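You operate a simulated robot arm through the tools that you are given. There is no shell and no other tool. Be economical: measure what you need, move in short steps, check, and stop when the job is done.

Carry out the task below with a simulated robot arm. There is one attempt and no reset: what you move stays moved.

TASK
Pack the teal bin on the vanity top beside the kits. At the end: the white refill pack (marked "BUDS") from the vanity top beside the kits stands on top of the blue bath thermometer; the pink bottle from the vanity top beside the kits stands where the white refill pack stood; the purple scent pod from the vanity top beside the kits is in the teal bin; the clear tumbler from the vanity top beside the kits is in the teal bin; whatever was shut is shut again. Leave all else as you found it, and nothing knocked over.
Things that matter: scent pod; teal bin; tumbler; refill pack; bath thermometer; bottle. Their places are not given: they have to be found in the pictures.

It is judged by the outcome, as a careful person would: the job done as asked, and still so three seconds after it is handed in. It fails if anything else is knocked over, pushed out of place, dropped, spilled or broken.

THE ROBOT
A 7-joint arm with a two-finger parallel gripper, fixed in place. Base frame: the origin is at the foot of the arm, x ahead of it, y to its left, z up; the work surface is at about z = 0. Lengths are in mm, angles in degrees, forces in N, time in s.
With the tool pointing down near the work surface it reaches from about 240 to 620 mm from the base axis. Its first joint turns from -66.0 to 66.0 degrees. Payload 2.6 kg.
Tool frame: the origin (TCP) lies between the finger pads and is the grasp point; the fingertips stand 30 mm ahead of it; z points along the fingers, y is the line along which they close. The gripper opens to 94 mm. The fingers are 28 mm wide and 10 mm thick; the gripper's body (50 by 96 mm) begins 55 mm behind the TCP.
Orientation is that of the tool frame in the base frame, as a unit quaternion [x, y, z, w]. With the fingers straight down and closing along the base's y, the tool's x points along the base's -x, its y along +y and its z along -z.

THE INTERFACE
- The arm moves only by the tool servo_tool. Its argument "rows" is a list of rows, each an object of numbers (a shift or turn left out is 0, a gripper value left out holds the last): "x", "y", "z": the shift along the base's x, y, z in units of 150 mm (1.0 is 150 mm); "ax", "ay", "az": the turn, a rotation vector about the base's x, y, z in units of 60 degrees (1.0 is 60 degrees); "grip": the gripper command, from -1 (fully open) to 1 (shut), values between in proportion. In form: [{"x": .., "y": .., "z": .., "ax": .., "ay": .., "az": .., "grip": ..}, ...]. A call has 1 to 20 rows; each row is the pose to reach, as a shift and turn from the pose commanded when the call began. A call with a number of a shift or a turn outside -1 to 1 is refused whole. A row lasts 0.2 s, in which the tool goes at most 50 mm and 8.6 degrees; a call with a longer step from one row to the next is refused whole, and so is a gripper value outside its range. A pose out of reach is approached as far as the arm can. The call stops where the force on the tool passes 40 N (or 10 N more than at its start, if that is more) or the arm is blocked; 0.2 s more then pass. The fingers move at their own pace (about 72 mm/s each) and stop on an object; they squeeze with about 34 N. The grip force told is the motor's: it shows also when the fingers shut on nothing. Time passes only in rows, and 0.2 s behind the last, so rows that repeat a pose let the fingers close. It gives the time, the measured TCP pose, the force on the tool (base axes), the opening and the grip force at its end, in the units of the frame above (readings bear some noise).
- Cameras (640 x 400 px; columns grow to the right, rows downward): "scene" is fixed at [19.6, 417.3, 575.2]; the picture's right is [-0.89, -0.46, 0.00], its down [-0.22, 0.42, -0.88] and it looks along [0.40, -0.78, -0.47] (base axes); focal length 365 px, centre (320, 200). "wrist" rides on the gripper at [-37, 0, -58] in the tool frame; the picture's right is [0.00, -1.00, 0.00], its down [0.97, 0.00, -0.24] and it looks along [0.24, 0.00, 0.97] (tool axes); focal length 218 px, centre (320, 200).
- snapshot(camera): a new picture of that camera. No time passes.
- measure_at(camera, pixels): for up to 12 pixels [column, row] of the newest picture of that camera ("zoom" is the newest enlarged one), the place [x, y, z] in the base frame of the surface seen there, good to about 2 mm. No time passes.
- inspect(camera, box): a new picture of the part [left, top, right, bottom] of that camera's present view, enlarged. No time passes.
- close_job(): hands the job in; it is judged then, once.

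Work in short steps. Measure before you move; look again where a grasp or a placing could have gone wrong, and mend it. You have 80 turns and 34 pictures in all, those below and enlarged ones among them. Open the gripper and draw the arm clear of the work before you hand the job in, unless the task says otherwise; then end with one line.

The tools are called after "Call:" as a command line: name --argument value ..., lists and objects as JSON in quotes. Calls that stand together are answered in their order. servo_tool: Moves the arm, as the interface text tells. Its arguments: {"type":"object","properties":{"rows":{"type":"array"}},"required":["rows"]} The other tools are called the same way: snapshot (camera) takes a picture; measure_at (camera, pixels) gives the place of the surface under pixels of a picture; inspect (camera, box) takes an enlarged picture of a part of a camera's view; close_job () hands the job in.

At the start:

```text
t: 0.0
position: [370.9, -119.5, 349.8]
tool_rot: [0.0, 1.0, 0.0, 0.0]
contact_force: [-0.2, -0.5, 0.3]
grip_width: 93.9
grip_force: 0.0
```

scene: 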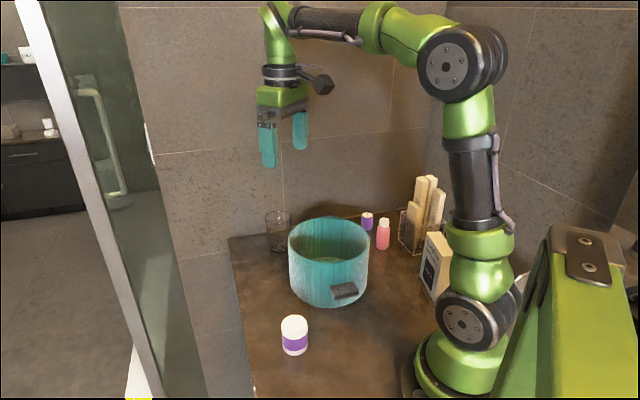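
wrist: 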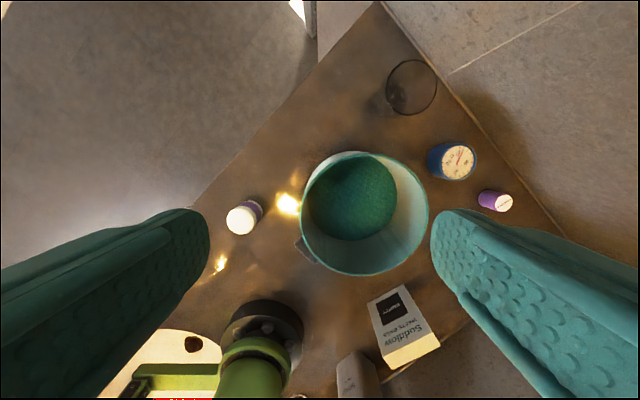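

The wrist view shows the bin, tumbler, blue round thermometer, and purple pod; a white box appears bottom right. I enlarge both views to identify things.

Call:
inspect --camera "scene" --box '[220, 160, 480, 360]'

Call:
inspect --camera "wrist" --box '[200, 40, 560, 400]'

```text
2.00 times, centred on (350, 260) of scene
```

zoom: 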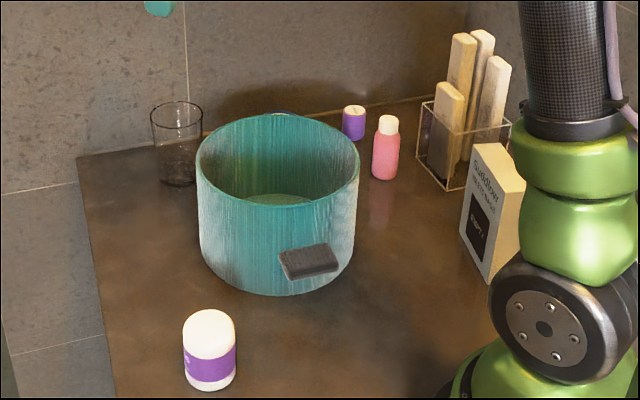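

```text
1.11 times, centred on (380, 220) of wrist
```

zoom: 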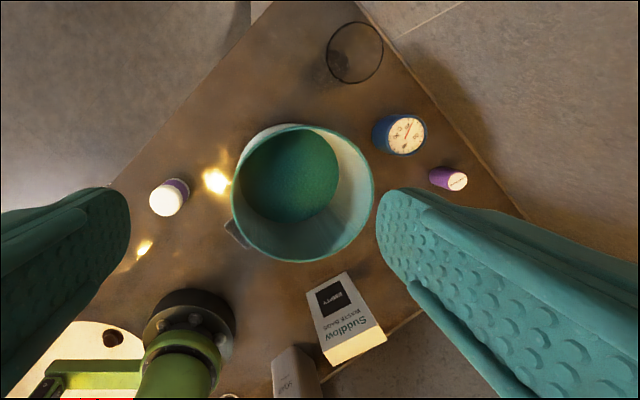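

I need to read the labels: enlarge the white jar, the box and the second whitish item at (355,375).

Call:
inspect --camera "scene" --box '[264, 300, 328, 370]'

Call:
inspect --camera "wrist" --box '[290, 270, 460, 400]'

Call:
inspect --camera "scene" --box '[390, 165, 550, 305]'

```text
5.71 times, centred on (296, 335) of scene
```

zoom: 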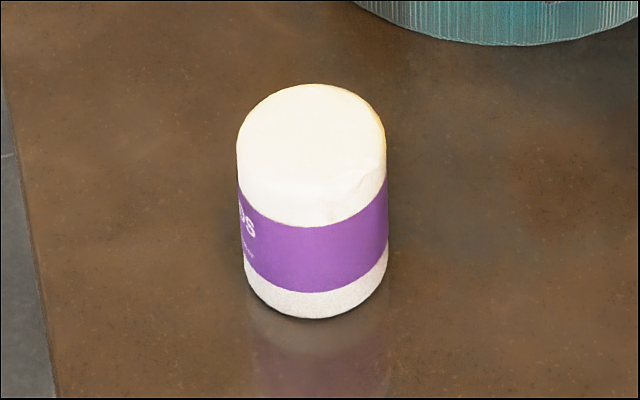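

```text
3.08 times, centred on (375, 335) of wrist
```

zoom: 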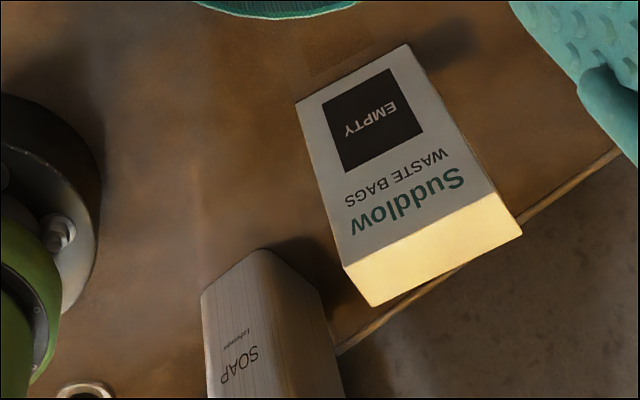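

```text
2.86 times, centred on (470, 235) of scene
```

zoom: 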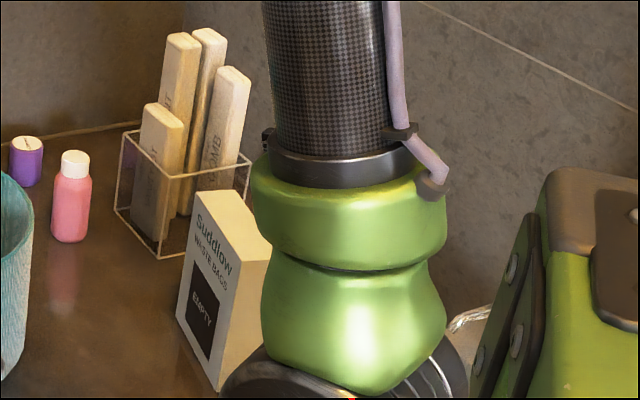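

The jar with the purple "…DS" label is the BUDS pack. I measure all the objects.

Call:
measure_at --camera "scene" --pixels '[[294, 322], [294, 353], [383, 220], [382, 247], [367, 214], [367, 227], [278, 213], [275, 250], [328, 305], [290, 245], [368, 245], [330, 262]]'

Call:
measure_at --camera "wrist" --pixels '[[237, 221], [459, 161], [435, 165], [505, 203], [484, 197], [412, 60], [388, 95], [436, 98], [412, 114], [348, 197], [301, 210], [428, 215]]'

Call:
inspect --camera "scene" --box '[255, 200, 305, 260]'

```text
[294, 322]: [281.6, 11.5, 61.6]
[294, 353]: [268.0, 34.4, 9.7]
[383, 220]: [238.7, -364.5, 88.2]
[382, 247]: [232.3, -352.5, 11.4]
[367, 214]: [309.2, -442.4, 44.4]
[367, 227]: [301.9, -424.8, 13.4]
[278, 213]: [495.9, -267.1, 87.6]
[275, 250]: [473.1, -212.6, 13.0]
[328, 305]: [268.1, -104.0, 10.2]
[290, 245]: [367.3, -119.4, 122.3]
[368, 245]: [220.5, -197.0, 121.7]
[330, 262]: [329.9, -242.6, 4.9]
```

```text
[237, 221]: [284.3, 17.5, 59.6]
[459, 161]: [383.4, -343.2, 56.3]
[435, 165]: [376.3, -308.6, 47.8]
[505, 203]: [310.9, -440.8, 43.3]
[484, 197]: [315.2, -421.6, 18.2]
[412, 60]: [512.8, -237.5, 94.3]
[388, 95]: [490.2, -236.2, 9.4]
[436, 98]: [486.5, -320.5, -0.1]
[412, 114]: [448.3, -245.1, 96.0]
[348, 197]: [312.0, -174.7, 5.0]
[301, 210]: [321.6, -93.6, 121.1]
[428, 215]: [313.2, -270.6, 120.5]
```

```text
6.67 times, centred on (280, 230) of scene
```

zoom: 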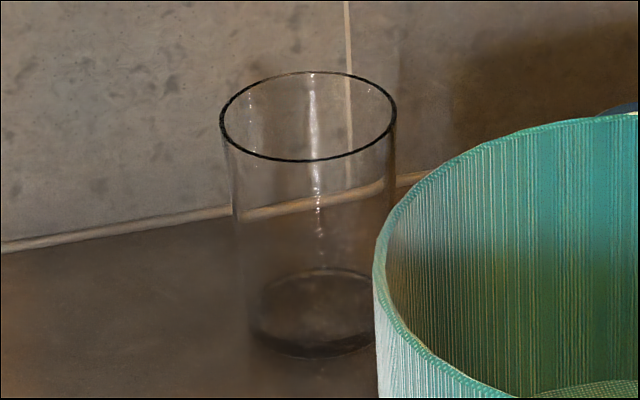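

Now the walls' positions, the crate, and the extents of pod, thermometer and bottle.

Call:
measure_at --camera "wrist" --pixels '[[410, 30], [470, 90], [520, 150], [550, 215], [480, 60], [560, 150], [429, 150], [474, 158], [456, 180], [459, 144], [512, 203], [499, 212]]'

Call:
measure_at --camera "scene" --pixels '[[377, 235], [389, 235], [383, 228], [400, 240], [420, 250], [399, 215], [361, 220], [373, 220], [350, 205], [400, 190], [284, 335], [307, 338]]'

Call:
inspect --camera "wrist" --box '[380, 30, 530, 230]'

```text
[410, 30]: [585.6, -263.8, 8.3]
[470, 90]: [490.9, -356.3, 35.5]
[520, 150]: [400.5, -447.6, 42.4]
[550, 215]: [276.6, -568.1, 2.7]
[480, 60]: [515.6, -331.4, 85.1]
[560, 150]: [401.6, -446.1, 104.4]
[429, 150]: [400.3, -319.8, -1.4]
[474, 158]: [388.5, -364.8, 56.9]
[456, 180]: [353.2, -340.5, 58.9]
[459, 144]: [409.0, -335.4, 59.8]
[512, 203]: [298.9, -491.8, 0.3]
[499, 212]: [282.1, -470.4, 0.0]
```

```text
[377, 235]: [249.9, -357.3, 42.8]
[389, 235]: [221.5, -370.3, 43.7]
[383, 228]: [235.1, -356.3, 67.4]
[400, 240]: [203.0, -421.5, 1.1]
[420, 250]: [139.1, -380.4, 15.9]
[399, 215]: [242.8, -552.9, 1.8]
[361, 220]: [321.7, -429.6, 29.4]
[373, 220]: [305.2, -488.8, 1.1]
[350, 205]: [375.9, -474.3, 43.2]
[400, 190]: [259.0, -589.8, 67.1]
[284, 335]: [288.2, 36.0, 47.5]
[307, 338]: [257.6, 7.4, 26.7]
```

```text
2.00 times, centred on (455, 130) of wrist
```

zoom: 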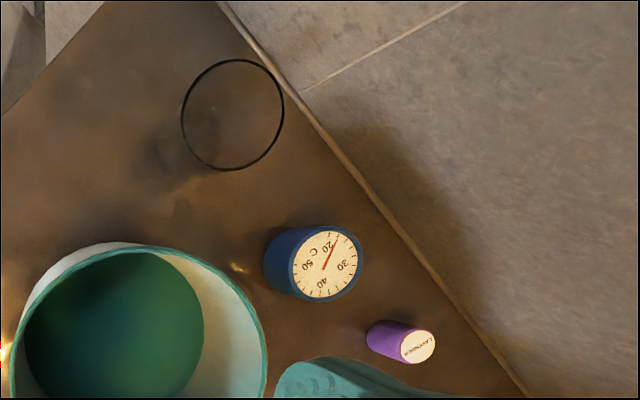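

Wall is the line x − y ≈ 847; the pod is at about (309,−440), 71 mm from it. I move toward a spot above the pod, turning the tool −45° so the fingers close parallel to the wall.

Call:
servo_tool --rows '[{"x": -0.03, "y": -0.16, "z": -0.1, "az": -0.125, "grip": -1}, {"x": -0.07, "y": -0.33, "z": -0.2, "az": -0.25}, {"x": -0.1, "y": -0.5, "z": -0.3, "az": -0.375}, {"x": -0.13, "y": -0.66, "z": -0.4, "az": -0.5}, {"x": -0.17, "y": -0.83, "z": -0.5, "az": -0.625}, {"x": -0.2, "y": -1, "z": -0.6, "az": -0.75}]'

Call:
servo_tool --rows '[{"x": -0.05, "y": -0.25, "z": 0}, {"x": -0.1, "y": -0.5, "z": 0}, {"x": -0.15, "y": -0.75, "z": 0}, {"x": -0.213, "y": -1, "z": 0}, {"x": -0.213, "y": -1, "z": 0}]'

Call:
snapshot --camera "wrist"

```text
t: 1.4
position: [339.9, -271.7, 258.7]
tool_rot: [0.385, 0.923, 0.0, 0.0]
contact_force: [-1.0, 0.1, 0.7]
grip_width: 93.9
grip_force: 0.1
```

```text
t: 2.6
position: [306.9, -421.3, 259.6]
tool_rot: [0.383, 0.924, 0.0, -0.001]
contact_force: [-0.1, -0.4, -0.4]
grip_width: 94.0
grip_force: 0.0
```

```text
24 pictures are left
```

wrist: 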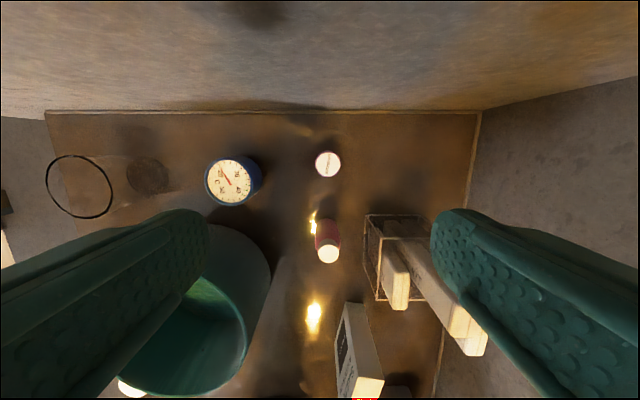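

From here the pod is at (328,164), thermometer (230,181), bottle (327,253), tumbler rim (79,186). I measure them.

Call:
measure_at --camera "wrist" --pixels '[[328, 164], [316, 164], [340, 164], [206, 181], [250, 180], [230, 159], [229, 205], [327, 254], [317, 254], [338, 254], [365, 215], [365, 290]]'

Call:
measure_at --camera "wrist" --pixels '[[47, 182], [112, 192], [78, 155], [82, 218], [388, 308], [400, 214], [410, 285], [383, 240], [340, 310], [327, 240], [130, 176], [167, 176]]'

```text
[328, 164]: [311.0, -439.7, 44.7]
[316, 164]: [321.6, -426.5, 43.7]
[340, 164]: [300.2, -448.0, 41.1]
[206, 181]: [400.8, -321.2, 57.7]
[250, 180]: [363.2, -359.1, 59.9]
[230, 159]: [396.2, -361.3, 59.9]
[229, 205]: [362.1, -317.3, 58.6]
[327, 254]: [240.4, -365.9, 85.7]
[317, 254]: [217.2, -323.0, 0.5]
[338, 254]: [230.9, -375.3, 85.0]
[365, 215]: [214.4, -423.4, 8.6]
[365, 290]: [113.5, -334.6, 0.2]
```

```text
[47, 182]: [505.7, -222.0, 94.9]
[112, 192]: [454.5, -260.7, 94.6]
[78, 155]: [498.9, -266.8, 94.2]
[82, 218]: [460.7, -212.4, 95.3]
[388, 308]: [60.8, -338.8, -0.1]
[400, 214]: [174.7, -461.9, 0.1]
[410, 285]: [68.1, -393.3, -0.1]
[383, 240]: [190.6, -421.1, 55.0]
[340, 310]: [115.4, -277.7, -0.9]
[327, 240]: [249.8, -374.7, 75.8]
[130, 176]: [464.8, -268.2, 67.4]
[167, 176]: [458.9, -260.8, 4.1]
```

Pod centre (311,−438.5), thermometer centre (381,−339.5) top 59, tumbler (480,−240), bin centre about (309,−182). I descend on the pod in two stages.

Call:
servo_tool --rows '[{"x": 0.014, "y": -0.127, "z": -0.2, "grip": -0.3}, {"x": 0.014, "y": -0.127, "z": -0.5}, {"x": 0.014, "y": -0.127, "z": -0.8}, {"x": 0.014, "y": -0.127, "z": -1}, {"x": 0.014, "y": -0.127, "z": -1}]'

Call:
snapshot --camera "wrist"

```text
t: 3.8
position: [312.6, -439.7, 109.3]
tool_rot: [0.382, 0.924, 0.0, 0.001]
contact_force: [-1.1, 1.0, 0.0]
grip_width: 61.0
grip_force: 0.0
```

```text
23 pictures are left
```

wrist: 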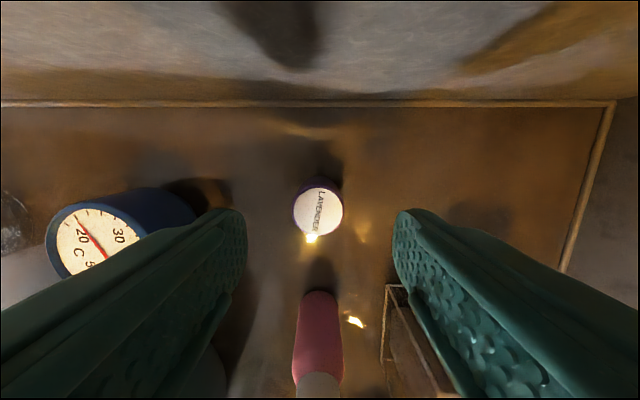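

Pod at (320,212) is centred between the fingers. I descend to z 36 and close.

Call:
servo_tool --rows '[{"z": -0.2}, {"z": -0.4}, {"z": -0.49}, {"z": -0.49}, {"z": -0.49, "grip": 1}, {"z": -0.49, "grip": 1}, {"z": -0.49, "grip": 1}, {"z": -0.49, "grip": 1}]'

```text
t: 5.6
position: [311.3, -439.0, 36.9]
tool_rot: [0.382, 0.924, 0.001, -0.001]
contact_force: [-0.1, -0.6, -0.1]
grip_width: 31.1
grip_force: 34.4
```

Gripped (31 mm). Lift 150 mm, then carry toward the bin.

Call:
servo_tool --rows '[{"z": 0.15}, {"z": 0.4}, {"z": 0.7}, {"z": 1}, {"z": 1}]'

Call:
servo_tool --rows '[{"x": -0.02, "y": 0.25}, {"x": -0.04, "y": 0.5}, {"x": -0.06, "y": 0.75}, {"x": -0.08, "y": 1}, {"x": -0.08, "y": 1}]'

Call:
servo_tool --rows '[{"x": -0.02, "y": 0.2, "z": 0.1}, {"x": -0.04, "y": 0.4, "z": 0.1}, {"x": -0.06, "y": 0.6, "z": 0.1}, {"x": -0.073, "y": 0.85, "z": 0.1}, {"x": -0.073, "y": 0.85, "z": 0.1}]'

Call:
snapshot --camera "wrist"

```text
t: 6.8
position: [310.6, -439.6, 186.1]
tool_rot: [0.383, 0.924, 0.0, 0.0]
contact_force: [-0.2, -0.1, -0.7]
grip_width: 31.1
grip_force: 33.5
```

```text
t: 8.0
position: [299.0, -290.7, 185.6]
tool_rot: [0.383, 0.924, 0.0, 0.0]
contact_force: [0.2, -0.3, -0.8]
grip_width: 31.1
grip_force: 33.7
```

```text
t: 9.2
position: [287.8, -163.5, 201.5]
tool_rot: [0.383, 0.924, 0.001, 0.0]
contact_force: [0.2, 0.0, 0.0]
grip_width: 30.9
grip_force: 34.0
```

```text
22 pictures are left
```

wrist: 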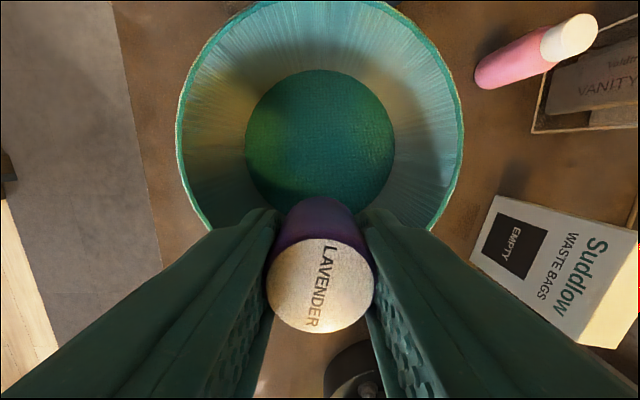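

I measure the rim and floor around the bin to fix its inner circle.

Call:
measure_at --camera "wrist" --pixels '[[178, 125], [461, 125], [190, 75], [449, 75], [205, 225], [435, 225], [246, 140], [394, 140], [320, 71], [276, 195], [330, 195], [388, 3]]'

```text
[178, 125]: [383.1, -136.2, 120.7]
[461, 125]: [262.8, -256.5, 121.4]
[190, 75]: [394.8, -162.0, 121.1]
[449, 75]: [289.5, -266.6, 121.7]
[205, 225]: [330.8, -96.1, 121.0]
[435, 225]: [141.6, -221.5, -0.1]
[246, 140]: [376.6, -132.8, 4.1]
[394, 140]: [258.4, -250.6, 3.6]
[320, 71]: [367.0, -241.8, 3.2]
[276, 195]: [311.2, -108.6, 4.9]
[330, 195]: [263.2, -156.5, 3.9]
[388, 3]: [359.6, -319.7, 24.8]
```

Bin centre (308.4,−181.8) with inner radius 84, so pod spot (288,−161) is good. I lower to just above the floor.

Call:
servo_tool --rows '[{"z": -0.25}, {"z": -0.5}, {"z": -0.7}, {"z": -0.85}, {"z": -1}, {"z": -1}]'

Call:
servo_tool --rows '[{"z": -0.03}, {"z": -0.06}, {"z": -0.06}]'

```text
t: 10.6
position: [289.0, -161.5, 50.0]
tool_rot: [0.383, 0.924, 0.001, 0.0]
contact_force: [-1.0, -0.4, -0.4]
grip_width: 30.7
grip_force: 33.9
```

```text
t: 11.4
position: [288.1, -161.9, 42.4]
tool_rot: [0.383, 0.924, 0.0, 0.0]
contact_force: [0.0, -0.6, -0.1]
grip_width: 30.9
grip_force: 33.9
```

No contact yet (z 42.4); one more mm down, then open slightly and rise.

Call:
servo_tool --rows '[{"z": -0.008}, {"z": -0.008, "grip": 0.1}, {"z": -0.008, "grip": 0.0}, {"z": -0.008, "grip": 0.0}, {"z": 0.2}, {"z": 0.45}, {"z": 0.7}, {"z": 1}, {"z": 1}]'

Call:
snapshot --camera "wrist"

```text
t: 13.4
position: [287.0, -162.1, 192.4]
tool_rot: [0.383, 0.924, -0.001, 0.0]
contact_force: [-1.1, 0.4, 0.4]
grip_width: 47.0
grip_force: 0.1
```

```text
21 pictures are left
```

wrist: 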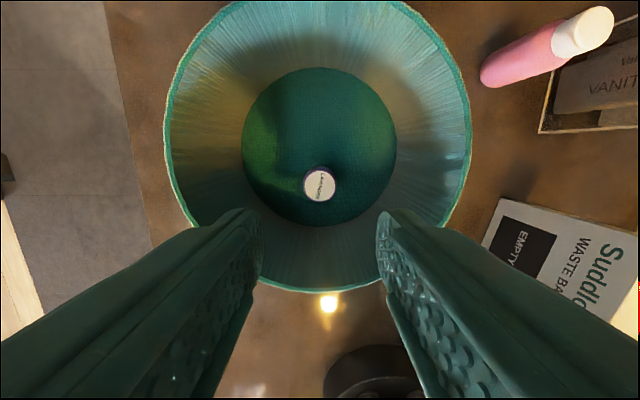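

Pod stands in the bin. Now over to the tumbler at (480,−240), opening the gripper fully.

Call:
servo_tool --rows '[{"x": 0.25, "y": -0.1, "grip": -1}, {"x": 0.5, "y": -0.2}, {"x": 0.75, "y": -0.3}, {"x": 1, "y": -0.42}, {"x": 1, "y": -0.42}]'

Call:
servo_tool --rows '[{"x": 0.14, "y": -0.05}, {"x": 0.279, "y": -0.107}, {"x": 0.279, "y": -0.107}]'

Call:
snapshot --camera "wrist"

```text
t: 14.6
position: [437.5, -226.1, 192.9]
tool_rot: [0.383, 0.924, 0.001, 0.0]
contact_force: [-0.7, 0.0, -0.5]
grip_width: 93.9
grip_force: 0.0
```

```text
t: 15.4
position: [479.4, -242.8, 192.4]
tool_rot: [0.383, 0.924, -0.001, 0.0]
contact_force: [0.2, -0.1, 0.6]
grip_width: 94.1
grip_force: 0.0
```

```text
20 pictures are left
```

wrist: 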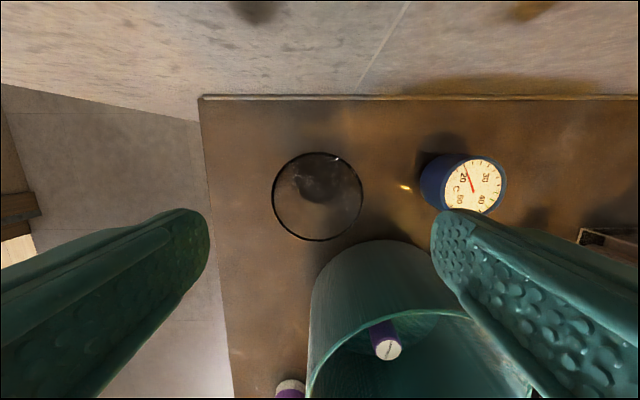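

The tumbler rim spans (272..363, 196); I check its centre and then descend.

Call:
measure_at --camera "wrist" --pixels '[[273, 197], [362, 197], [318, 153], [318, 240]]'

```text
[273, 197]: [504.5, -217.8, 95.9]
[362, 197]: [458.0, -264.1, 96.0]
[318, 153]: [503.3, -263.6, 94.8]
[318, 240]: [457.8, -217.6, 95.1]
```

Centre (481,−240.7): aligned. Descend to z 72 and close.

Call:
servo_tool --rows '[{"x": 0.005, "y": -0.004, "z": -0.25}, {"x": 0.005, "y": -0.004, "z": -0.5}, {"x": 0.005, "y": -0.004, "z": -0.7}, {"x": 0.005, "y": -0.004, "z": -0.8}, {"x": 0.005, "y": -0.004, "z": -0.8}, {"x": 0.005, "y": -0.004, "z": -0.8, "grip": 0.1}, {"x": 0.005, "y": -0.004, "z": -0.8, "grip": 0.4}, {"x": 0.005, "y": -0.004, "z": -0.8, "grip": 1}, {"x": 0.005, "y": -0.004, "z": -0.8, "grip": 1}]'

```text
t: 17.4
position: [480.4, -244.0, 72.0]
tool_rot: [0.383, 0.924, -0.001, 0.0]
contact_force: [0.0, 0.1, -0.4]
grip_width: 66.9
grip_force: 34.3
```

Held at 67 mm. Lift 150 mm and carry over the bin to (334,−207).

Call:
servo_tool --rows '[{"z": 0.1}, {"z": 0.35}, {"z": 0.65}, {"z": 1}, {"z": 1}]'

Call:
servo_tool --rows '[{"x": -0.2, "y": 0.04}, {"x": -0.4, "y": 0.09}, {"x": -0.6, "y": 0.14}, {"x": -0.8, "y": 0.18}, {"x": -0.979, "y": 0.224}, {"x": -0.979, "y": 0.224}, {"x": -0.979, "y": 0.224}]'

Call:
snapshot --camera "wrist"

Call:
snapshot --camera "scene"

```text
refused: row 4 steps farther than a row can; nothing moved
```

```text
t: 19.0
position: [331.6, -208.2, 71.4]
tool_rot: [0.383, 0.924, 0.0, 0.0]
contact_force: [0.2, 0.2, 0.7]
grip_width: 66.7
grip_force: 33.9
```

```text
19 pictures are left
```

wrist: 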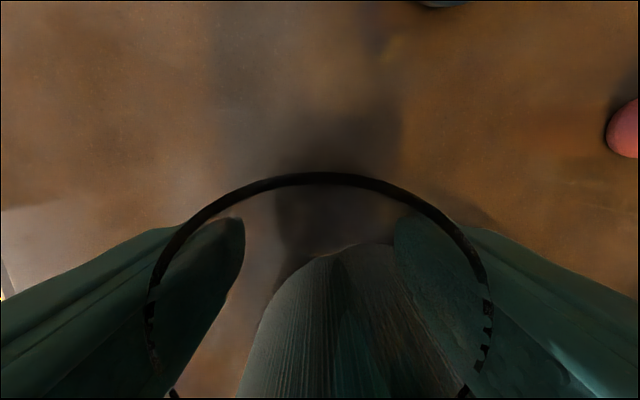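

```text
18 pictures are left
```

scene: 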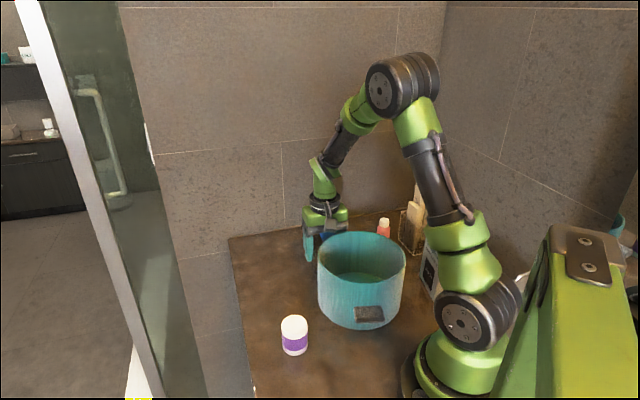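

That was my mistake. The lift was refused (52.5 mm step), but the carry I sent with it still ran at low height, so the tumbler pushed the bin. I back out along the same path first, then lift, then check what moved.

Call:
servo_tool --rows '[{"x": 0.1, "y": -0.023}, {"x": 0.25, "y": -0.057}, {"x": 0.4, "y": -0.09}, {"x": 0.4, "y": -0.09}]'

```text
t: 20.0
position: [395.0, -223.3, 72.2]
tool_rot: [0.383, 0.924, -0.001, 0.0]
contact_force: [-0.2, -0.3, -0.2]
grip_width: 66.9
grip_force: 34.1
```

Clear of the bin. Now lift 150 mm with legal steps.

Call:
servo_tool --rows '[{"z": 0.1}, {"z": 0.3}, {"z": 0.5}, {"z": 0.7}, {"z": 0.9}, {"z": 1}, {"z": 1}]'

```text
t: 21.6
position: [394.0, -221.5, 222.3]
tool_rot: [0.383, 0.924, 0.001, -0.001]
contact_force: [-0.1, 0.6, -2.6]
grip_width: 66.9
grip_force: 34.1
```

Call:
inspect --camera "scene" --box '[220, 160, 480, 360]'

Call:
snapshot --camera "wrist"

```text
2.00 times, centred on (350, 260) of scene
```

zoom: 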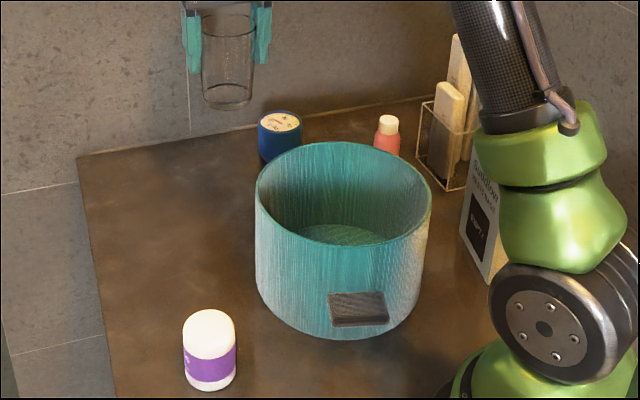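

```text
16 pictures are left
```

wrist: 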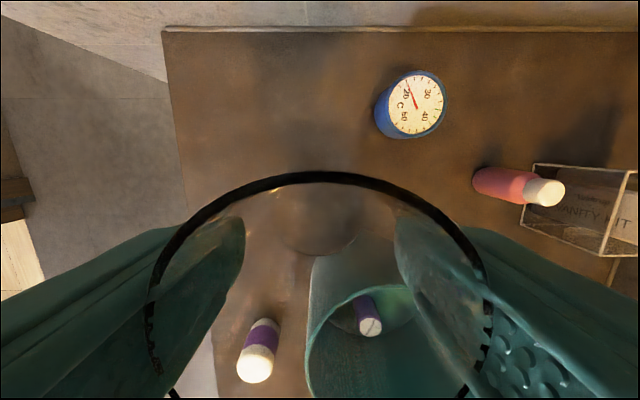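

Pod, thermometer and bottle still stand; only the bin shifted. I measure its new rim and handle, against the original handle place.

Call:
measure_at --camera "zoom" --pixels '[[258, 205], [430, 205], [345, 245], [345, 143], [290, 232], [400, 232], [330, 300], [388, 300], [360, 310], [330, 325], [388, 322], [300, 150]]'

```text
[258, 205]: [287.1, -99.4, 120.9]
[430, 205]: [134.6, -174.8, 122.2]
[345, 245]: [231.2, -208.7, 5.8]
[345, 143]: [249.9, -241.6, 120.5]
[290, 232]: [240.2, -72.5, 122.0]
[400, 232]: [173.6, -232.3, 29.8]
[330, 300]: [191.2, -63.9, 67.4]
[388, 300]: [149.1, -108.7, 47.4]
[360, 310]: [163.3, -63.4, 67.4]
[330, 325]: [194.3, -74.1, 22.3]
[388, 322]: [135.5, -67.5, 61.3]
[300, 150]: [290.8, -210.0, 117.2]
```

The bin centre is now about (222,−157), down from (308.4,−181.8), and the handle yawed about −13°. Plan: set the tumbler back on its spot, pinch the bin's rim and drag and turn it home, then pack the tumbler.

Call:
servo_tool --rows '[{"x": 0.2, "y": -0.045}, {"x": 0.4, "y": -0.09}, {"x": 0.579, "y": -0.134}, {"x": 0.579, "y": -0.134}, {"x": 0.579, "y": -0.134, "z": -0.25}, {"x": 0.579, "y": -0.134, "z": -0.5}, {"x": 0.579, "y": -0.134, "z": -0.75}, {"x": 0.579, "y": -0.134, "z": -0.92}, {"x": 0.579, "y": -0.134, "z": -0.97}, {"x": 0.579, "y": -0.134, "z": -0.995}, {"x": 0.579, "y": -0.134, "z": -0.995}]'

```text
t: 24.0
position: [480.6, -242.0, 73.6]
tool_rot: [0.382, 0.924, 0.0, 0.0]
contact_force: [-0.2, 0.1, -1.3]
grip_width: 66.6
grip_force: 33.9
```

Tumbler is back at its spot; release and rise.

Call:
servo_tool --rows '[{"z": -0.003, "grip": 0.1}, {"z": -0.003, "grip": -0.5}, {"z": -0.003, "grip": -1}, {"z": -0.003, "grip": -1}, {"z": 0.25}, {"z": 0.5}, {"z": 0.75}, {"z": 1}, {"z": 1}]'

```text
t: 26.0
position: [481.5, -241.8, 223.8]
tool_rot: [0.383, 0.924, 0.0, 0.0]
contact_force: [0.3, 0.2, -0.1]
grip_width: 93.9
grip_force: 0.0
```

Clear. Now move over toward the bin, turning the tool to −90° so the fingers close along x.

Call:
servo_tool --rows '[{"x": -0.16, "y": 0.08, "az": -0.125, "grip": -0.2}, {"x": -0.33, "y": 0.16, "az": -0.25}, {"x": -0.5, "y": 0.24, "az": -0.375}, {"x": -0.67, "y": 0.32, "az": -0.5}, {"x": -0.83, "y": 0.4, "az": -0.625}, {"x": -1, "y": 0.48, "az": -0.75}, {"x": -1, "y": 0.557, "az": -0.75}, {"x": -1, "y": 0.557, "az": -0.75}]'

Call:
snapshot --camera "wrist"

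```text
t: 27.8
position: [329.0, -157.5, 223.1]
tool_rot: [0.707, 0.707, 0.0, 0.0]
contact_force: [-0.1, 0.0, -0.3]
grip_width: 56.2
grip_force: 0.0
```

```text
15 pictures are left
```

wrist: 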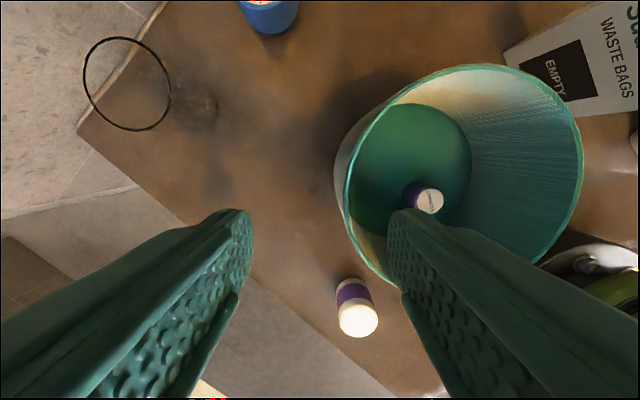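

I measure the rim, wall thickness, pod and box.

Call:
measure_at --camera "wrist" --pixels '[[345, 190], [350, 190], [362, 130], [400, 87], [470, 68], [581, 140], [555, 95], [578, 190], [390, 275], [430, 200], [351, 217], [505, 50]]'

```text
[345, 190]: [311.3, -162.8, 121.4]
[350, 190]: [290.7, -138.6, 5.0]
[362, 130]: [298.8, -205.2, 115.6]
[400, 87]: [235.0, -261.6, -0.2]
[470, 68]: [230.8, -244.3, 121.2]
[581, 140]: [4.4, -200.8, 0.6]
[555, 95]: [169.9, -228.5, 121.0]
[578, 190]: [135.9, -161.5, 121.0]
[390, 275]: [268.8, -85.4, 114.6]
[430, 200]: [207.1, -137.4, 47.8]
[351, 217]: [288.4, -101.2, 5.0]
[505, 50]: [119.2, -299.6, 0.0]
```

Bin centre is (223,−157) and the wall is about x 309 at y −157. Pod still upright at bin-relative (−16,20), box untouched. I lower astride the rim.

Call:
servo_tool --rows '[{"x": -0.145, "z": -0.2}, {"x": -0.145, "z": -0.4}, {"x": -0.145, "z": -0.6}, {"x": -0.145, "z": -0.7}, {"x": -0.145, "z": -0.7}]'

```text
t: 29.0
position: [308.6, -159.8, 117.9]
tool_rot: [0.707, 0.707, -0.001, 0.0]
contact_force: [-0.2, -0.4, 0.1]
grip_width: 55.9
grip_force: 0.0
```

Call:
servo_tool --rows '[{"grip": 0.2}, {"grip": 0.5}, {"grip": 0.8}, {"grip": 1}, {"grip": 1}, {"grip": 1}]'

```text
t: 30.4
position: [308.1, -159.9, 117.6]
tool_rot: [0.707, 0.707, 0.0, 0.0]
contact_force: [-1.2, 0.4, 0.4]
grip_width: 8.7
grip_force: 34.1
```

Wall pinched. Drag slowly +83 mm x, −5.5 mm y with +13° yaw, which brings the bin's centre to its original place.

Call:
servo_tool --rows '[{"x": 0.015, "y": -0.001, "az": 0.006}, {"x": 0.04, "y": -0.003, "az": 0.016}, {"x": 0.075, "y": -0.005, "az": 0.03}, {"x": 0.115, "y": -0.008, "az": 0.045}, {"x": 0.155, "y": -0.01, "az": 0.06}, {"x": 0.195, "y": -0.013, "az": 0.076}, {"x": 0.235, "y": -0.016, "az": 0.092}, {"x": 0.275, "y": -0.018, "az": 0.108}, {"x": 0.315, "y": -0.021, "az": 0.124}, {"x": 0.355, "y": -0.024, "az": 0.14}, {"x": 0.395, "y": -0.026, "az": 0.155}, {"x": 0.435, "y": -0.029, "az": 0.17}, {"x": 0.475, "y": -0.031, "az": 0.186}, {"x": 0.51, "y": -0.034, "az": 0.2}, {"x": 0.535, "y": -0.035, "az": 0.209}, {"x": 0.55, "y": -0.036, "az": 0.215}, {"x": 0.555, "y": -0.037, "az": 0.217}, {"x": 0.555, "y": -0.037, "az": 0.217}]'

Call:
inspect --camera "scene" --box '[220, 160, 480, 360]'

```text
t: 34.2
position: [392.1, -163.5, 118.3]
tool_rot: [0.623, 0.782, -0.001, 0.0]
contact_force: [-4.8, -0.9, 8.0]
grip_width: 9.0
grip_force: 34.0
```

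```text
2.00 times, centred on (350, 260) of scene
```

zoom: 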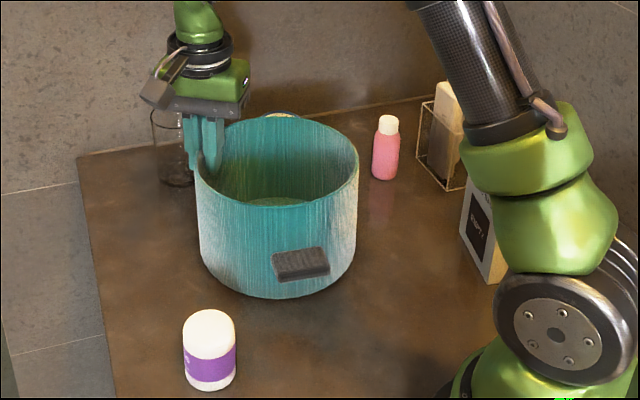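

Very close to the original picture (rim 196–359 both); handle now at (301,264) versus (309,262) before. I measure the remaining error.

Call:
measure_at --camera "zoom" --pixels '[[198, 170], [358, 165], [278, 205], [300, 118], [330, 127], [273, 256], [328, 250], [301, 264], [245, 200], [320, 198], [276, 278], [329, 272]]'

```text
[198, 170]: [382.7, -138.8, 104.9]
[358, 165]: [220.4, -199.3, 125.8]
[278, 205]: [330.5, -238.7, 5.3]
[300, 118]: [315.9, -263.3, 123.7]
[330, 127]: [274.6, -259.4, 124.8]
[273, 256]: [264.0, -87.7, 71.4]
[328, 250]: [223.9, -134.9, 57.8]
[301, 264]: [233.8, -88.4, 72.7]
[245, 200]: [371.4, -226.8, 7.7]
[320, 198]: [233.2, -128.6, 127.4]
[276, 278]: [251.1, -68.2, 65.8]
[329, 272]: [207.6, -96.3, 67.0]
```

The far side is tipped up about 4 mm by the drag. I ease it back with a small tilt, then open slightly so the bin sits flat.

Call:
servo_tool --rows '[{"ay": -0.01}, {"ay": -0.02}, {"ay": -0.03}, {"ay": -0.03}, {"ay": -0.03, "grip": 0.7}, {"ay": -0.02, "grip": 0.5}, {"ay": 0, "grip": 0.4}, {"ay": 0, "grip": 0.4}]'

Call:
servo_tool --rows '[{"z": 0.2}, {"z": 0.45}, {"z": 0.7}, {"x": -0.2, "z": 0.75}, {"x": -0.45, "z": 0.75, "grip": -1}, {"x": -0.45, "z": 0.75, "grip": -1}]'

Call:
snapshot --camera "wrist"

```text
t: 36.0
position: [391.2, -164.1, 118.0]
tool_rot: [0.622, 0.783, 0.0, 0.001]
contact_force: [0.3, 0.1, -0.5]
grip_width: 28.1
grip_force: 0.1
```

```text
t: 37.4
position: [323.5, -164.4, 230.2]
tool_rot: [0.623, 0.782, 0.0, 0.0]
contact_force: [0.3, 0.1, -0.1]
grip_width: 94.1
grip_force: 0.0
```

```text
13 pictures are left
```

wrist: 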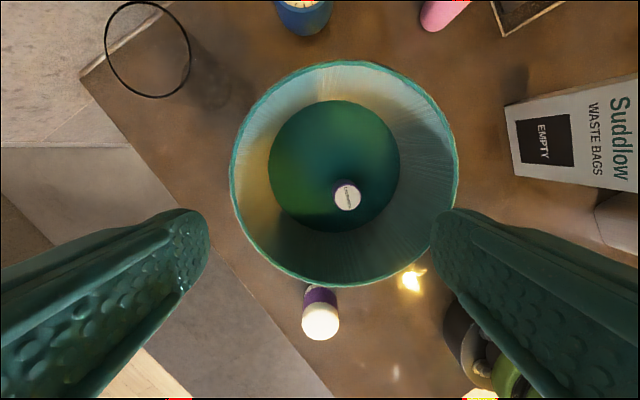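

Pod still upright. I measure the rim here and the handle in the scene.

Call:
measure_at --camera "wrist" --pixels '[[232, 170], [457, 170], [345, 63], [345, 284], [262, 90], [430, 95], [262, 247], [430, 250]]'

Call:
inspect --camera "scene" --box '[220, 160, 480, 360]'

```text
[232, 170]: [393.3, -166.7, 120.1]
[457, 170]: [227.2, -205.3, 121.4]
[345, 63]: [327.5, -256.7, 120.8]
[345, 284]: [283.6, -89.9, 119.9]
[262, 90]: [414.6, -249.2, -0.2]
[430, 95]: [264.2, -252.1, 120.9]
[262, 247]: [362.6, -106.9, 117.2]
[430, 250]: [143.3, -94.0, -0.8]
```

```text
2.00 times, centred on (350, 260) of scene
```

zoom: 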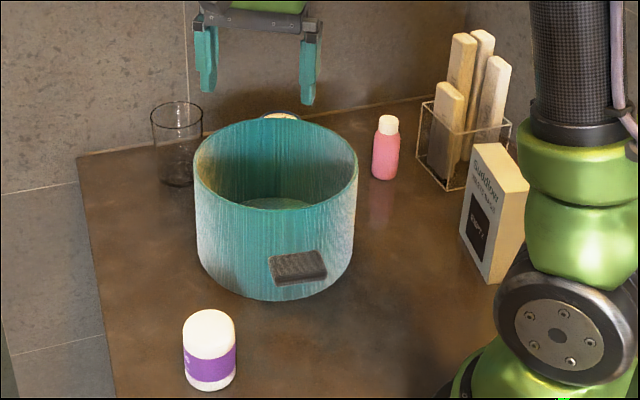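

The bin is within about 8 mm and 5° of its original pose. One more pinch with a turn about the pinch point corrects both, so I re-seat on the rim a bit deeper.

Call:
servo_tool --rows '[{"x": 0.2, "y": 0.02, "grip": -0.2}, {"x": 0.437, "y": 0.05}, {"x": 0.437, "y": 0.05}, {"x": 0.437, "y": 0.05, "z": -0.25}, {"x": 0.437, "y": 0.05, "z": -0.5}, {"x": 0.437, "y": 0.05, "z": -0.7}, {"x": 0.437, "y": 0.05, "z": -0.81}, {"x": 0.437, "y": 0.05, "z": -0.81}, {"x": 0.437, "y": 0.05, "z": -0.81, "grip": 0.3}, {"x": 0.437, "y": 0.05, "z": -0.81, "grip": 0.7}, {"x": 0.437, "y": 0.05, "z": -0.81, "grip": 1}, {"x": 0.437, "y": 0.05, "z": -0.81, "grip": 1}]'

```text
t: 40.0
position: [390.1, -156.1, 107.8]
tool_rot: [0.622, 0.783, 0.0, 0.001]
contact_force: [-0.3, 0.9, -1.0]
grip_width: 7.8
grip_force: 34.0
```

Pinched at 7.8 mm. Turn +8° slowly about this point, allowing for slip, then release gently and rise.

Call:
servo_tool --rows '[{"az": 0.01}, {"az": 0.025}, {"az": 0.045}, {"az": 0.065}, {"az": 0.085}, {"az": 0.105}, {"az": 0.12}, {"az": 0.13}, {"az": 0.133}, {"az": 0.133}, {"az": 0.133, "grip": 0.7}, {"az": 0.133, "grip": 0.5}, {"az": 0.133, "grip": 0.4}, {"az": 0.133, "grip": 0.4}]'

Call:
servo_tool --rows '[{"z": 0.2}, {"z": 0.45}, {"z": 0.7}, {"x": -0.2, "z": 0.8}, {"x": -0.45, "z": 0.8, "grip": -1}, {"x": -0.45, "z": 0.8, "grip": -1}]'

Call:
snapshot --camera "wrist"

Call:
inspect --camera "scene" --box '[220, 160, 480, 360]'

```text
t: 43.0
position: [388.5, -156.4, 109.8]
tool_rot: [0.567, 0.824, 0.0, 0.001]
contact_force: [0.2, 0.4, 0.6]
grip_width: 28.3
grip_force: 0.0
```

```text
t: 44.4
position: [321.4, -155.8, 227.9]
tool_rot: [0.566, 0.824, 0.0, 0.0]
contact_force: [0.6, 0.3, -0.6]
grip_width: 93.9
grip_force: 0.0
```

```text
11 pictures are left
```

wrist: 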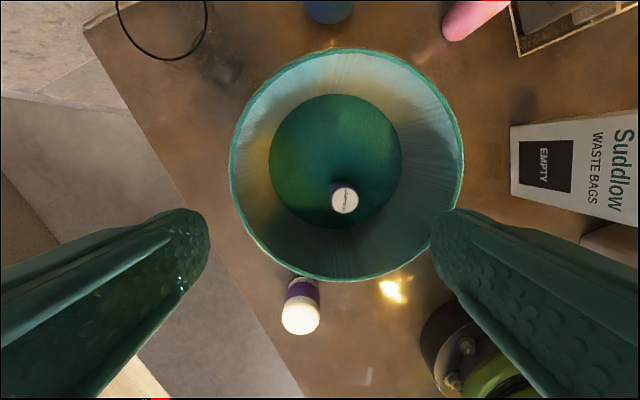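

```text
2.00 times, centred on (350, 260) of scene
```

zoom: 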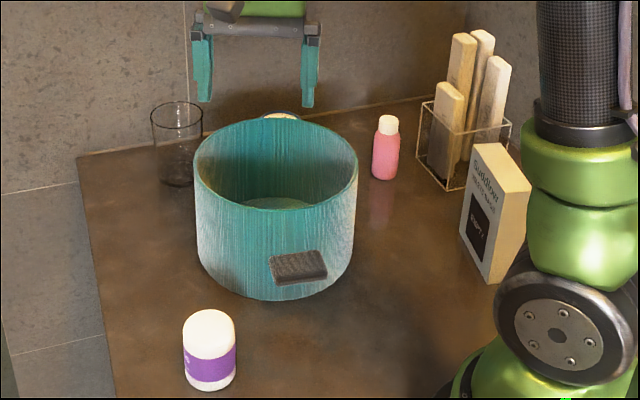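

The turn slipped, with little change. I measure the bin again to decide if a small push is worthwhile.

Call:
measure_at --camera "wrist" --pixels '[[232, 155], [461, 155], [346, 51], [346, 279], [250, 95], [440, 100], [250, 238], [425, 250], [344, 198], [346, 96], [270, 160], [401, 160]]'

Call:
measure_at --camera "zoom" --pixels '[[298, 265], [270, 258], [326, 252], [276, 116], [196, 175], [357, 175]]'

```text
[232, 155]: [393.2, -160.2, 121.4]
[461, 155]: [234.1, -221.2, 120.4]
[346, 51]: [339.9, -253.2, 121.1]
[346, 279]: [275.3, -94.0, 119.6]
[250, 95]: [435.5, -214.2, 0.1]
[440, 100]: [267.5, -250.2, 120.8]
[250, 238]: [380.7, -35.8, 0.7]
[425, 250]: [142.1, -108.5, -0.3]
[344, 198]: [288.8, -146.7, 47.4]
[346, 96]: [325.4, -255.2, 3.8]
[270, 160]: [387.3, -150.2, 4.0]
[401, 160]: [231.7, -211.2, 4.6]
```

```text
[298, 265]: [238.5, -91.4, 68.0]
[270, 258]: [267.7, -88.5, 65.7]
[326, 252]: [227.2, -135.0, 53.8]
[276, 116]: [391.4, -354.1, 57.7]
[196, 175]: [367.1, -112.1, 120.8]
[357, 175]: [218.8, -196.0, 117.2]
```

Residual error is about 8 mm in −y and 5° of yaw. A small −y nudge on the handle's corner (251,−68) fixes both. I close the fingers and move beside the handle, turning to 0°.

Call:
servo_tool --rows '[{"x": -0.05, "y": 0.1, "az": 0.125, "grip": 1}, {"x": -0.1, "y": 0.2, "az": 0.25}, {"x": -0.16, "y": 0.3, "az": 0.375}, {"x": -0.22, "y": 0.4, "az": 0.5}, {"x": -0.28, "y": 0.5, "az": 0.625}, {"x": -0.34, "y": 0.6, "az": 0.75}, {"x": -0.4, "y": 0.7, "az": 0.875}, {"x": -0.432, "y": 0.753, "z": -0.05, "az": 1}, {"x": -0.432, "y": 0.753, "z": -0.05, "az": 1}]'

Call:
servo_tool --rows '[{"z": -0.2, "az": 0.1}, {"z": -0.4, "az": 0.15}, {"z": -0.6, "az": 0.15}, {"z": -0.8, "az": 0.15}, {"z": -0.96, "az": 0.15}, {"z": -0.96, "az": 0.15}]'

Call:
inspect --camera "scene" --box '[220, 160, 480, 360]'

```text
t: 46.4
position: [257.6, -44.3, 221.6]
tool_rot: [0.077, 0.997, 0.0, 0.001]
contact_force: [0.0, 0.5, 0.3]
grip_width: 0.3
grip_force: 33.1
```

```text
t: 47.8
position: [258.4, -42.9, 77.2]
tool_rot: [0.0, 1.0, 0.0, 0.0]
contact_force: [0.5, -0.1, 0.4]
grip_width: 0.0
grip_force: 33.2
```

```text
2.00 times, centred on (350, 260) of scene
```

zoom: 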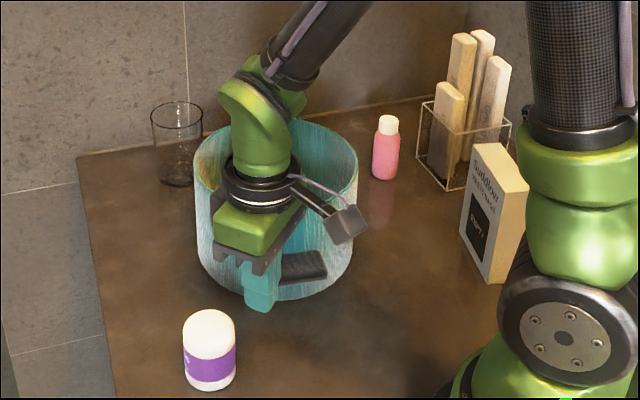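

Fingers stand just beside the handle. I push slowly in −y to y ≈ −70 and back off.

Call:
servo_tool --rows '[{"y": -0.04}, {"y": -0.08}, {"y": -0.105}, {"y": -0.125}, {"y": -0.145}, {"y": -0.165}, {"y": -0.18}, {"y": -0.18}]'

Call:
inspect --camera "scene" --box '[220, 160, 480, 360]'

```text
t: 49.6
position: [257.2, -70.4, 77.3]
tool_rot: [0.001, 1.0, 0.0, 0.001]
contact_force: [-0.9, 1.8, 1.0]
grip_width: 0.2
grip_force: 33.2
```

```text
2.00 times, centred on (350, 260) of scene
```

zoom: 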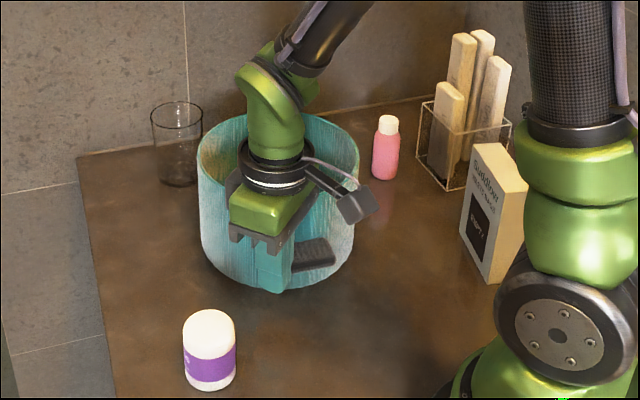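

Bin outline and handle now nearly match the first picture. I back off and rise.

Call:
servo_tool --rows '[{"y": 0.1}, {"y": 0.18}, {"y": 0.18, "z": 0.2}, {"y": 0.18, "z": 0.45}, {"y": 0.18, "z": 0.7}, {"y": 0.18, "z": 1}, {"y": 0.18, "z": 1}]'

```text
t: 51.2
position: [256.8, -42.8, 228.7]
tool_rot: [-0.001, 1.0, 0.0, 0.0]
contact_force: [0.0, 0.4, 0.0]
grip_width: 0.1
grip_force: 33.7
```

Call:
servo_tool --rows '[{"x": 0.16, "y": -0.14, "az": -0.125, "grip": -1}, {"x": 0.33, "y": -0.28, "az": -0.25}, {"x": 0.5, "y": -0.42, "az": -0.375}, {"x": 0.67, "y": -0.56, "az": -0.5}, {"x": 0.83, "y": -0.7, "az": -0.625}, {"x": 1, "y": -0.85, "az": -0.75}, {"x": 1, "y": -0.85, "az": -0.75}]'

Call:
snapshot --camera "wrist"

```text
t: 52.8
position: [408.0, -171.6, 227.5]
tool_rot: [0.383, 0.924, 0.0, 0.0]
contact_force: [-0.4, -0.1, -0.5]
grip_width: 94.0
grip_force: 0.1
```

```text
7 pictures are left
```

wrist: 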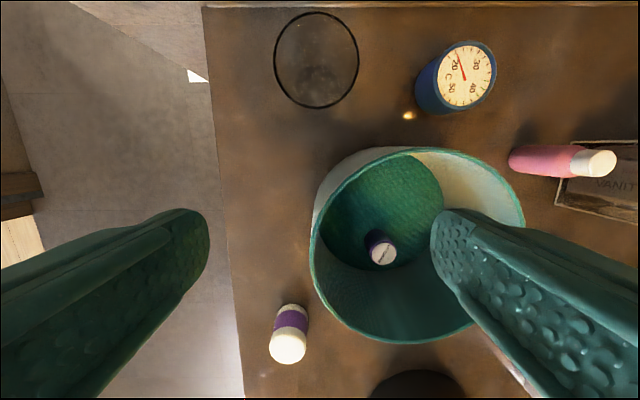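

All upright. I measure the bin rim, pod, tumbler and BUDS from this picture.

Call:
measure_at --camera "wrist" --pixels '[[311, 250], [523, 222], [385, 149], [450, 153], [390, 340], [340, 315], [382, 254], [274, 60], [358, 60], [316, 13], [317, 108], [287, 348]]'

```text
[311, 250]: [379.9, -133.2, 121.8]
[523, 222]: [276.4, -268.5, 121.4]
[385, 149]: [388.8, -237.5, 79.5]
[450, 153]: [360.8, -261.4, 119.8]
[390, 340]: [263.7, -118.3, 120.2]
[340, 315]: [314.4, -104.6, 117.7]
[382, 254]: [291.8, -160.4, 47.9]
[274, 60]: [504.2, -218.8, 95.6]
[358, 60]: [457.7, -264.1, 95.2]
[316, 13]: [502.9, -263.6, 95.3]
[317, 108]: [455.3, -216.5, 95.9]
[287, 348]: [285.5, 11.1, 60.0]
```

Bin is within about 7 mm of its original place, with yaw restored; that's good enough. Tumbler centre is (480,−240.5); I go there and descend.

Call:
servo_tool --rows '[{"x": 0.2, "y": -0.2}, {"x": 0.4, "y": -0.39}, {"x": 0.483, "y": -0.473}, {"x": 0.483, "y": -0.473}, {"x": 0.483, "y": -0.473, "z": -0.25}, {"x": 0.483, "y": -0.473, "z": -0.5}, {"x": 0.483, "y": -0.473, "z": -0.75}, {"x": 0.483, "y": -0.473, "z": -0.9}, {"x": 0.483, "y": -0.473, "z": -1}, {"x": 0.483, "y": -0.473, "z": -1}, {"x": 0.483, "y": -0.473, "z": -1, "grip": 0.1}, {"x": 0.483, "y": -0.473, "z": -1, "grip": 0.4}, {"x": 0.483, "y": -0.473, "z": -1, "grip": 1}, {"x": 0.483, "y": -0.473, "z": -1, "grip": 1}]'

```text
t: 55.8
position: [481.1, -242.3, 77.8]
tool_rot: [0.382, 0.924, -0.001, 0.0]
contact_force: [0.8, 0.2, -0.3]
grip_width: 66.9
grip_force: 34.0
```

Held. Now lift alone, with legal steps.

Call:
servo_tool --rows '[{"z": 0.1}, {"z": 0.3}, {"z": 0.55}, {"z": 0.8}, {"z": 1}, {"z": 1}]'

```text
t: 57.2
position: [479.4, -241.0, 227.0]
tool_rot: [0.383, 0.924, 0.0, 0.0]
contact_force: [0.1, -0.5, -1.5]
grip_width: 66.7
grip_force: 33.8
```

Lifted to z 227 (bottom at ~150). Carry over the bin.

Call:
servo_tool --rows '[{"x": -0.15, "y": 0.03}, {"x": -0.35, "y": 0.065}, {"x": -0.55, "y": 0.1}, {"x": -0.75, "y": 0.14}, {"x": -0.9, "y": 0.17}, {"x": -0.969, "y": 0.184}, {"x": -0.969, "y": 0.184}]'

Call:
snapshot --camera "wrist"

```text
t: 58.8
position: [335.0, -212.3, 228.0]
tool_rot: [0.383, 0.924, 0.0, 0.001]
contact_force: [-0.4, 0.2, -2.4]
grip_width: 66.6
grip_force: 33.8
```

```text
6 pictures are left
```

wrist: 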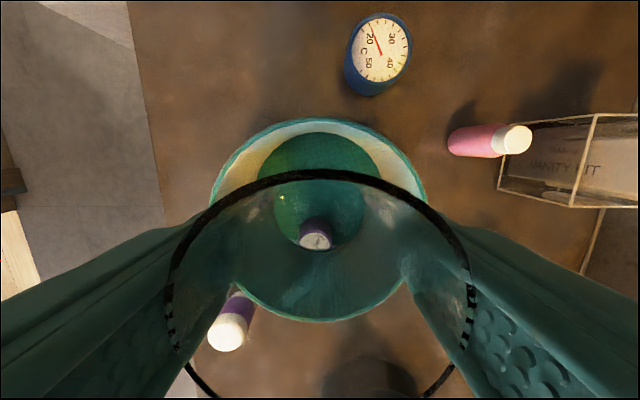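

I check the rim and pod once more before lowering.

Call:
measure_at --camera "wrist" --pixels '[[317, 119], [211, 200], [425, 195], [318, 321], [316, 241]]'

```text
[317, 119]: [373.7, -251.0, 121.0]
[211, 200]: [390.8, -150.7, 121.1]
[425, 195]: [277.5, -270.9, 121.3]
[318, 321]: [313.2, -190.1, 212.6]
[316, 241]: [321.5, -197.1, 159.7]
```

Consistent with centre (311.5,−189). Lower the tumbler to just above the bin floor.

Call:
servo_tool --rows '[{"z": -0.2}, {"z": -0.4}, {"z": -0.6}, {"z": -0.8}, {"z": -0.92}, {"z": -0.955}, {"z": -0.955}]'

```text
t: 60.4
position: [335.7, -214.2, 84.5]
tool_rot: [0.383, 0.924, 0.001, 0.001]
contact_force: [-0.2, 0.0, -1.8]
grip_width: 66.3
grip_force: 33.8
```

Call:
servo_tool --rows '[{"z": -0.011}, {"z": -0.013, "grip": -0.45}, {"z": -0.013, "grip": -0.7}, {"z": -0.013, "grip": -0.7}, {"z": 0.15}, {"z": 0.4}, {"z": 0.7}, {"z": 0.95}, {"z": 0.95}]'

Call:
snapshot --camera "wrist"

```text
t: 62.4
position: [335.9, -215.1, 227.7]
tool_rot: [0.382, 0.924, 0.0, 0.0]
contact_force: [-0.4, 0.7, 1.1]
grip_width: 80.0
grip_force: 0.1
```

```text
5 pictures are left
```

wrist: 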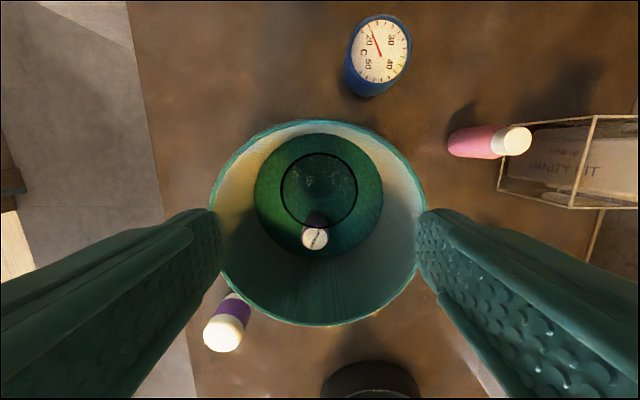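

Both pod and tumbler stand in the bin. Now the BUDS pack: I measure its top here along with the thermometer's.

Call:
measure_at --camera "wrist" --pixels '[[222, 337], [206, 337], [239, 337], [222, 349], [224, 322], [381, 50], [354, 48], [408, 50], [381, 20], [381, 79], [513, 140], [521, 125]]'

```text
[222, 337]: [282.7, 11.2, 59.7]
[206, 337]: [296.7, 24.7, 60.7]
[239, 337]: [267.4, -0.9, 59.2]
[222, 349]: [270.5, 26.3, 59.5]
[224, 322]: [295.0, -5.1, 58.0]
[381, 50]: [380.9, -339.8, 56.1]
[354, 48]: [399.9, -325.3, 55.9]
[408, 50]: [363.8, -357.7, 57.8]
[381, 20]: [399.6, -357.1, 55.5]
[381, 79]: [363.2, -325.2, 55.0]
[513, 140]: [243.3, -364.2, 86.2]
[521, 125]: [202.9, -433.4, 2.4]
```

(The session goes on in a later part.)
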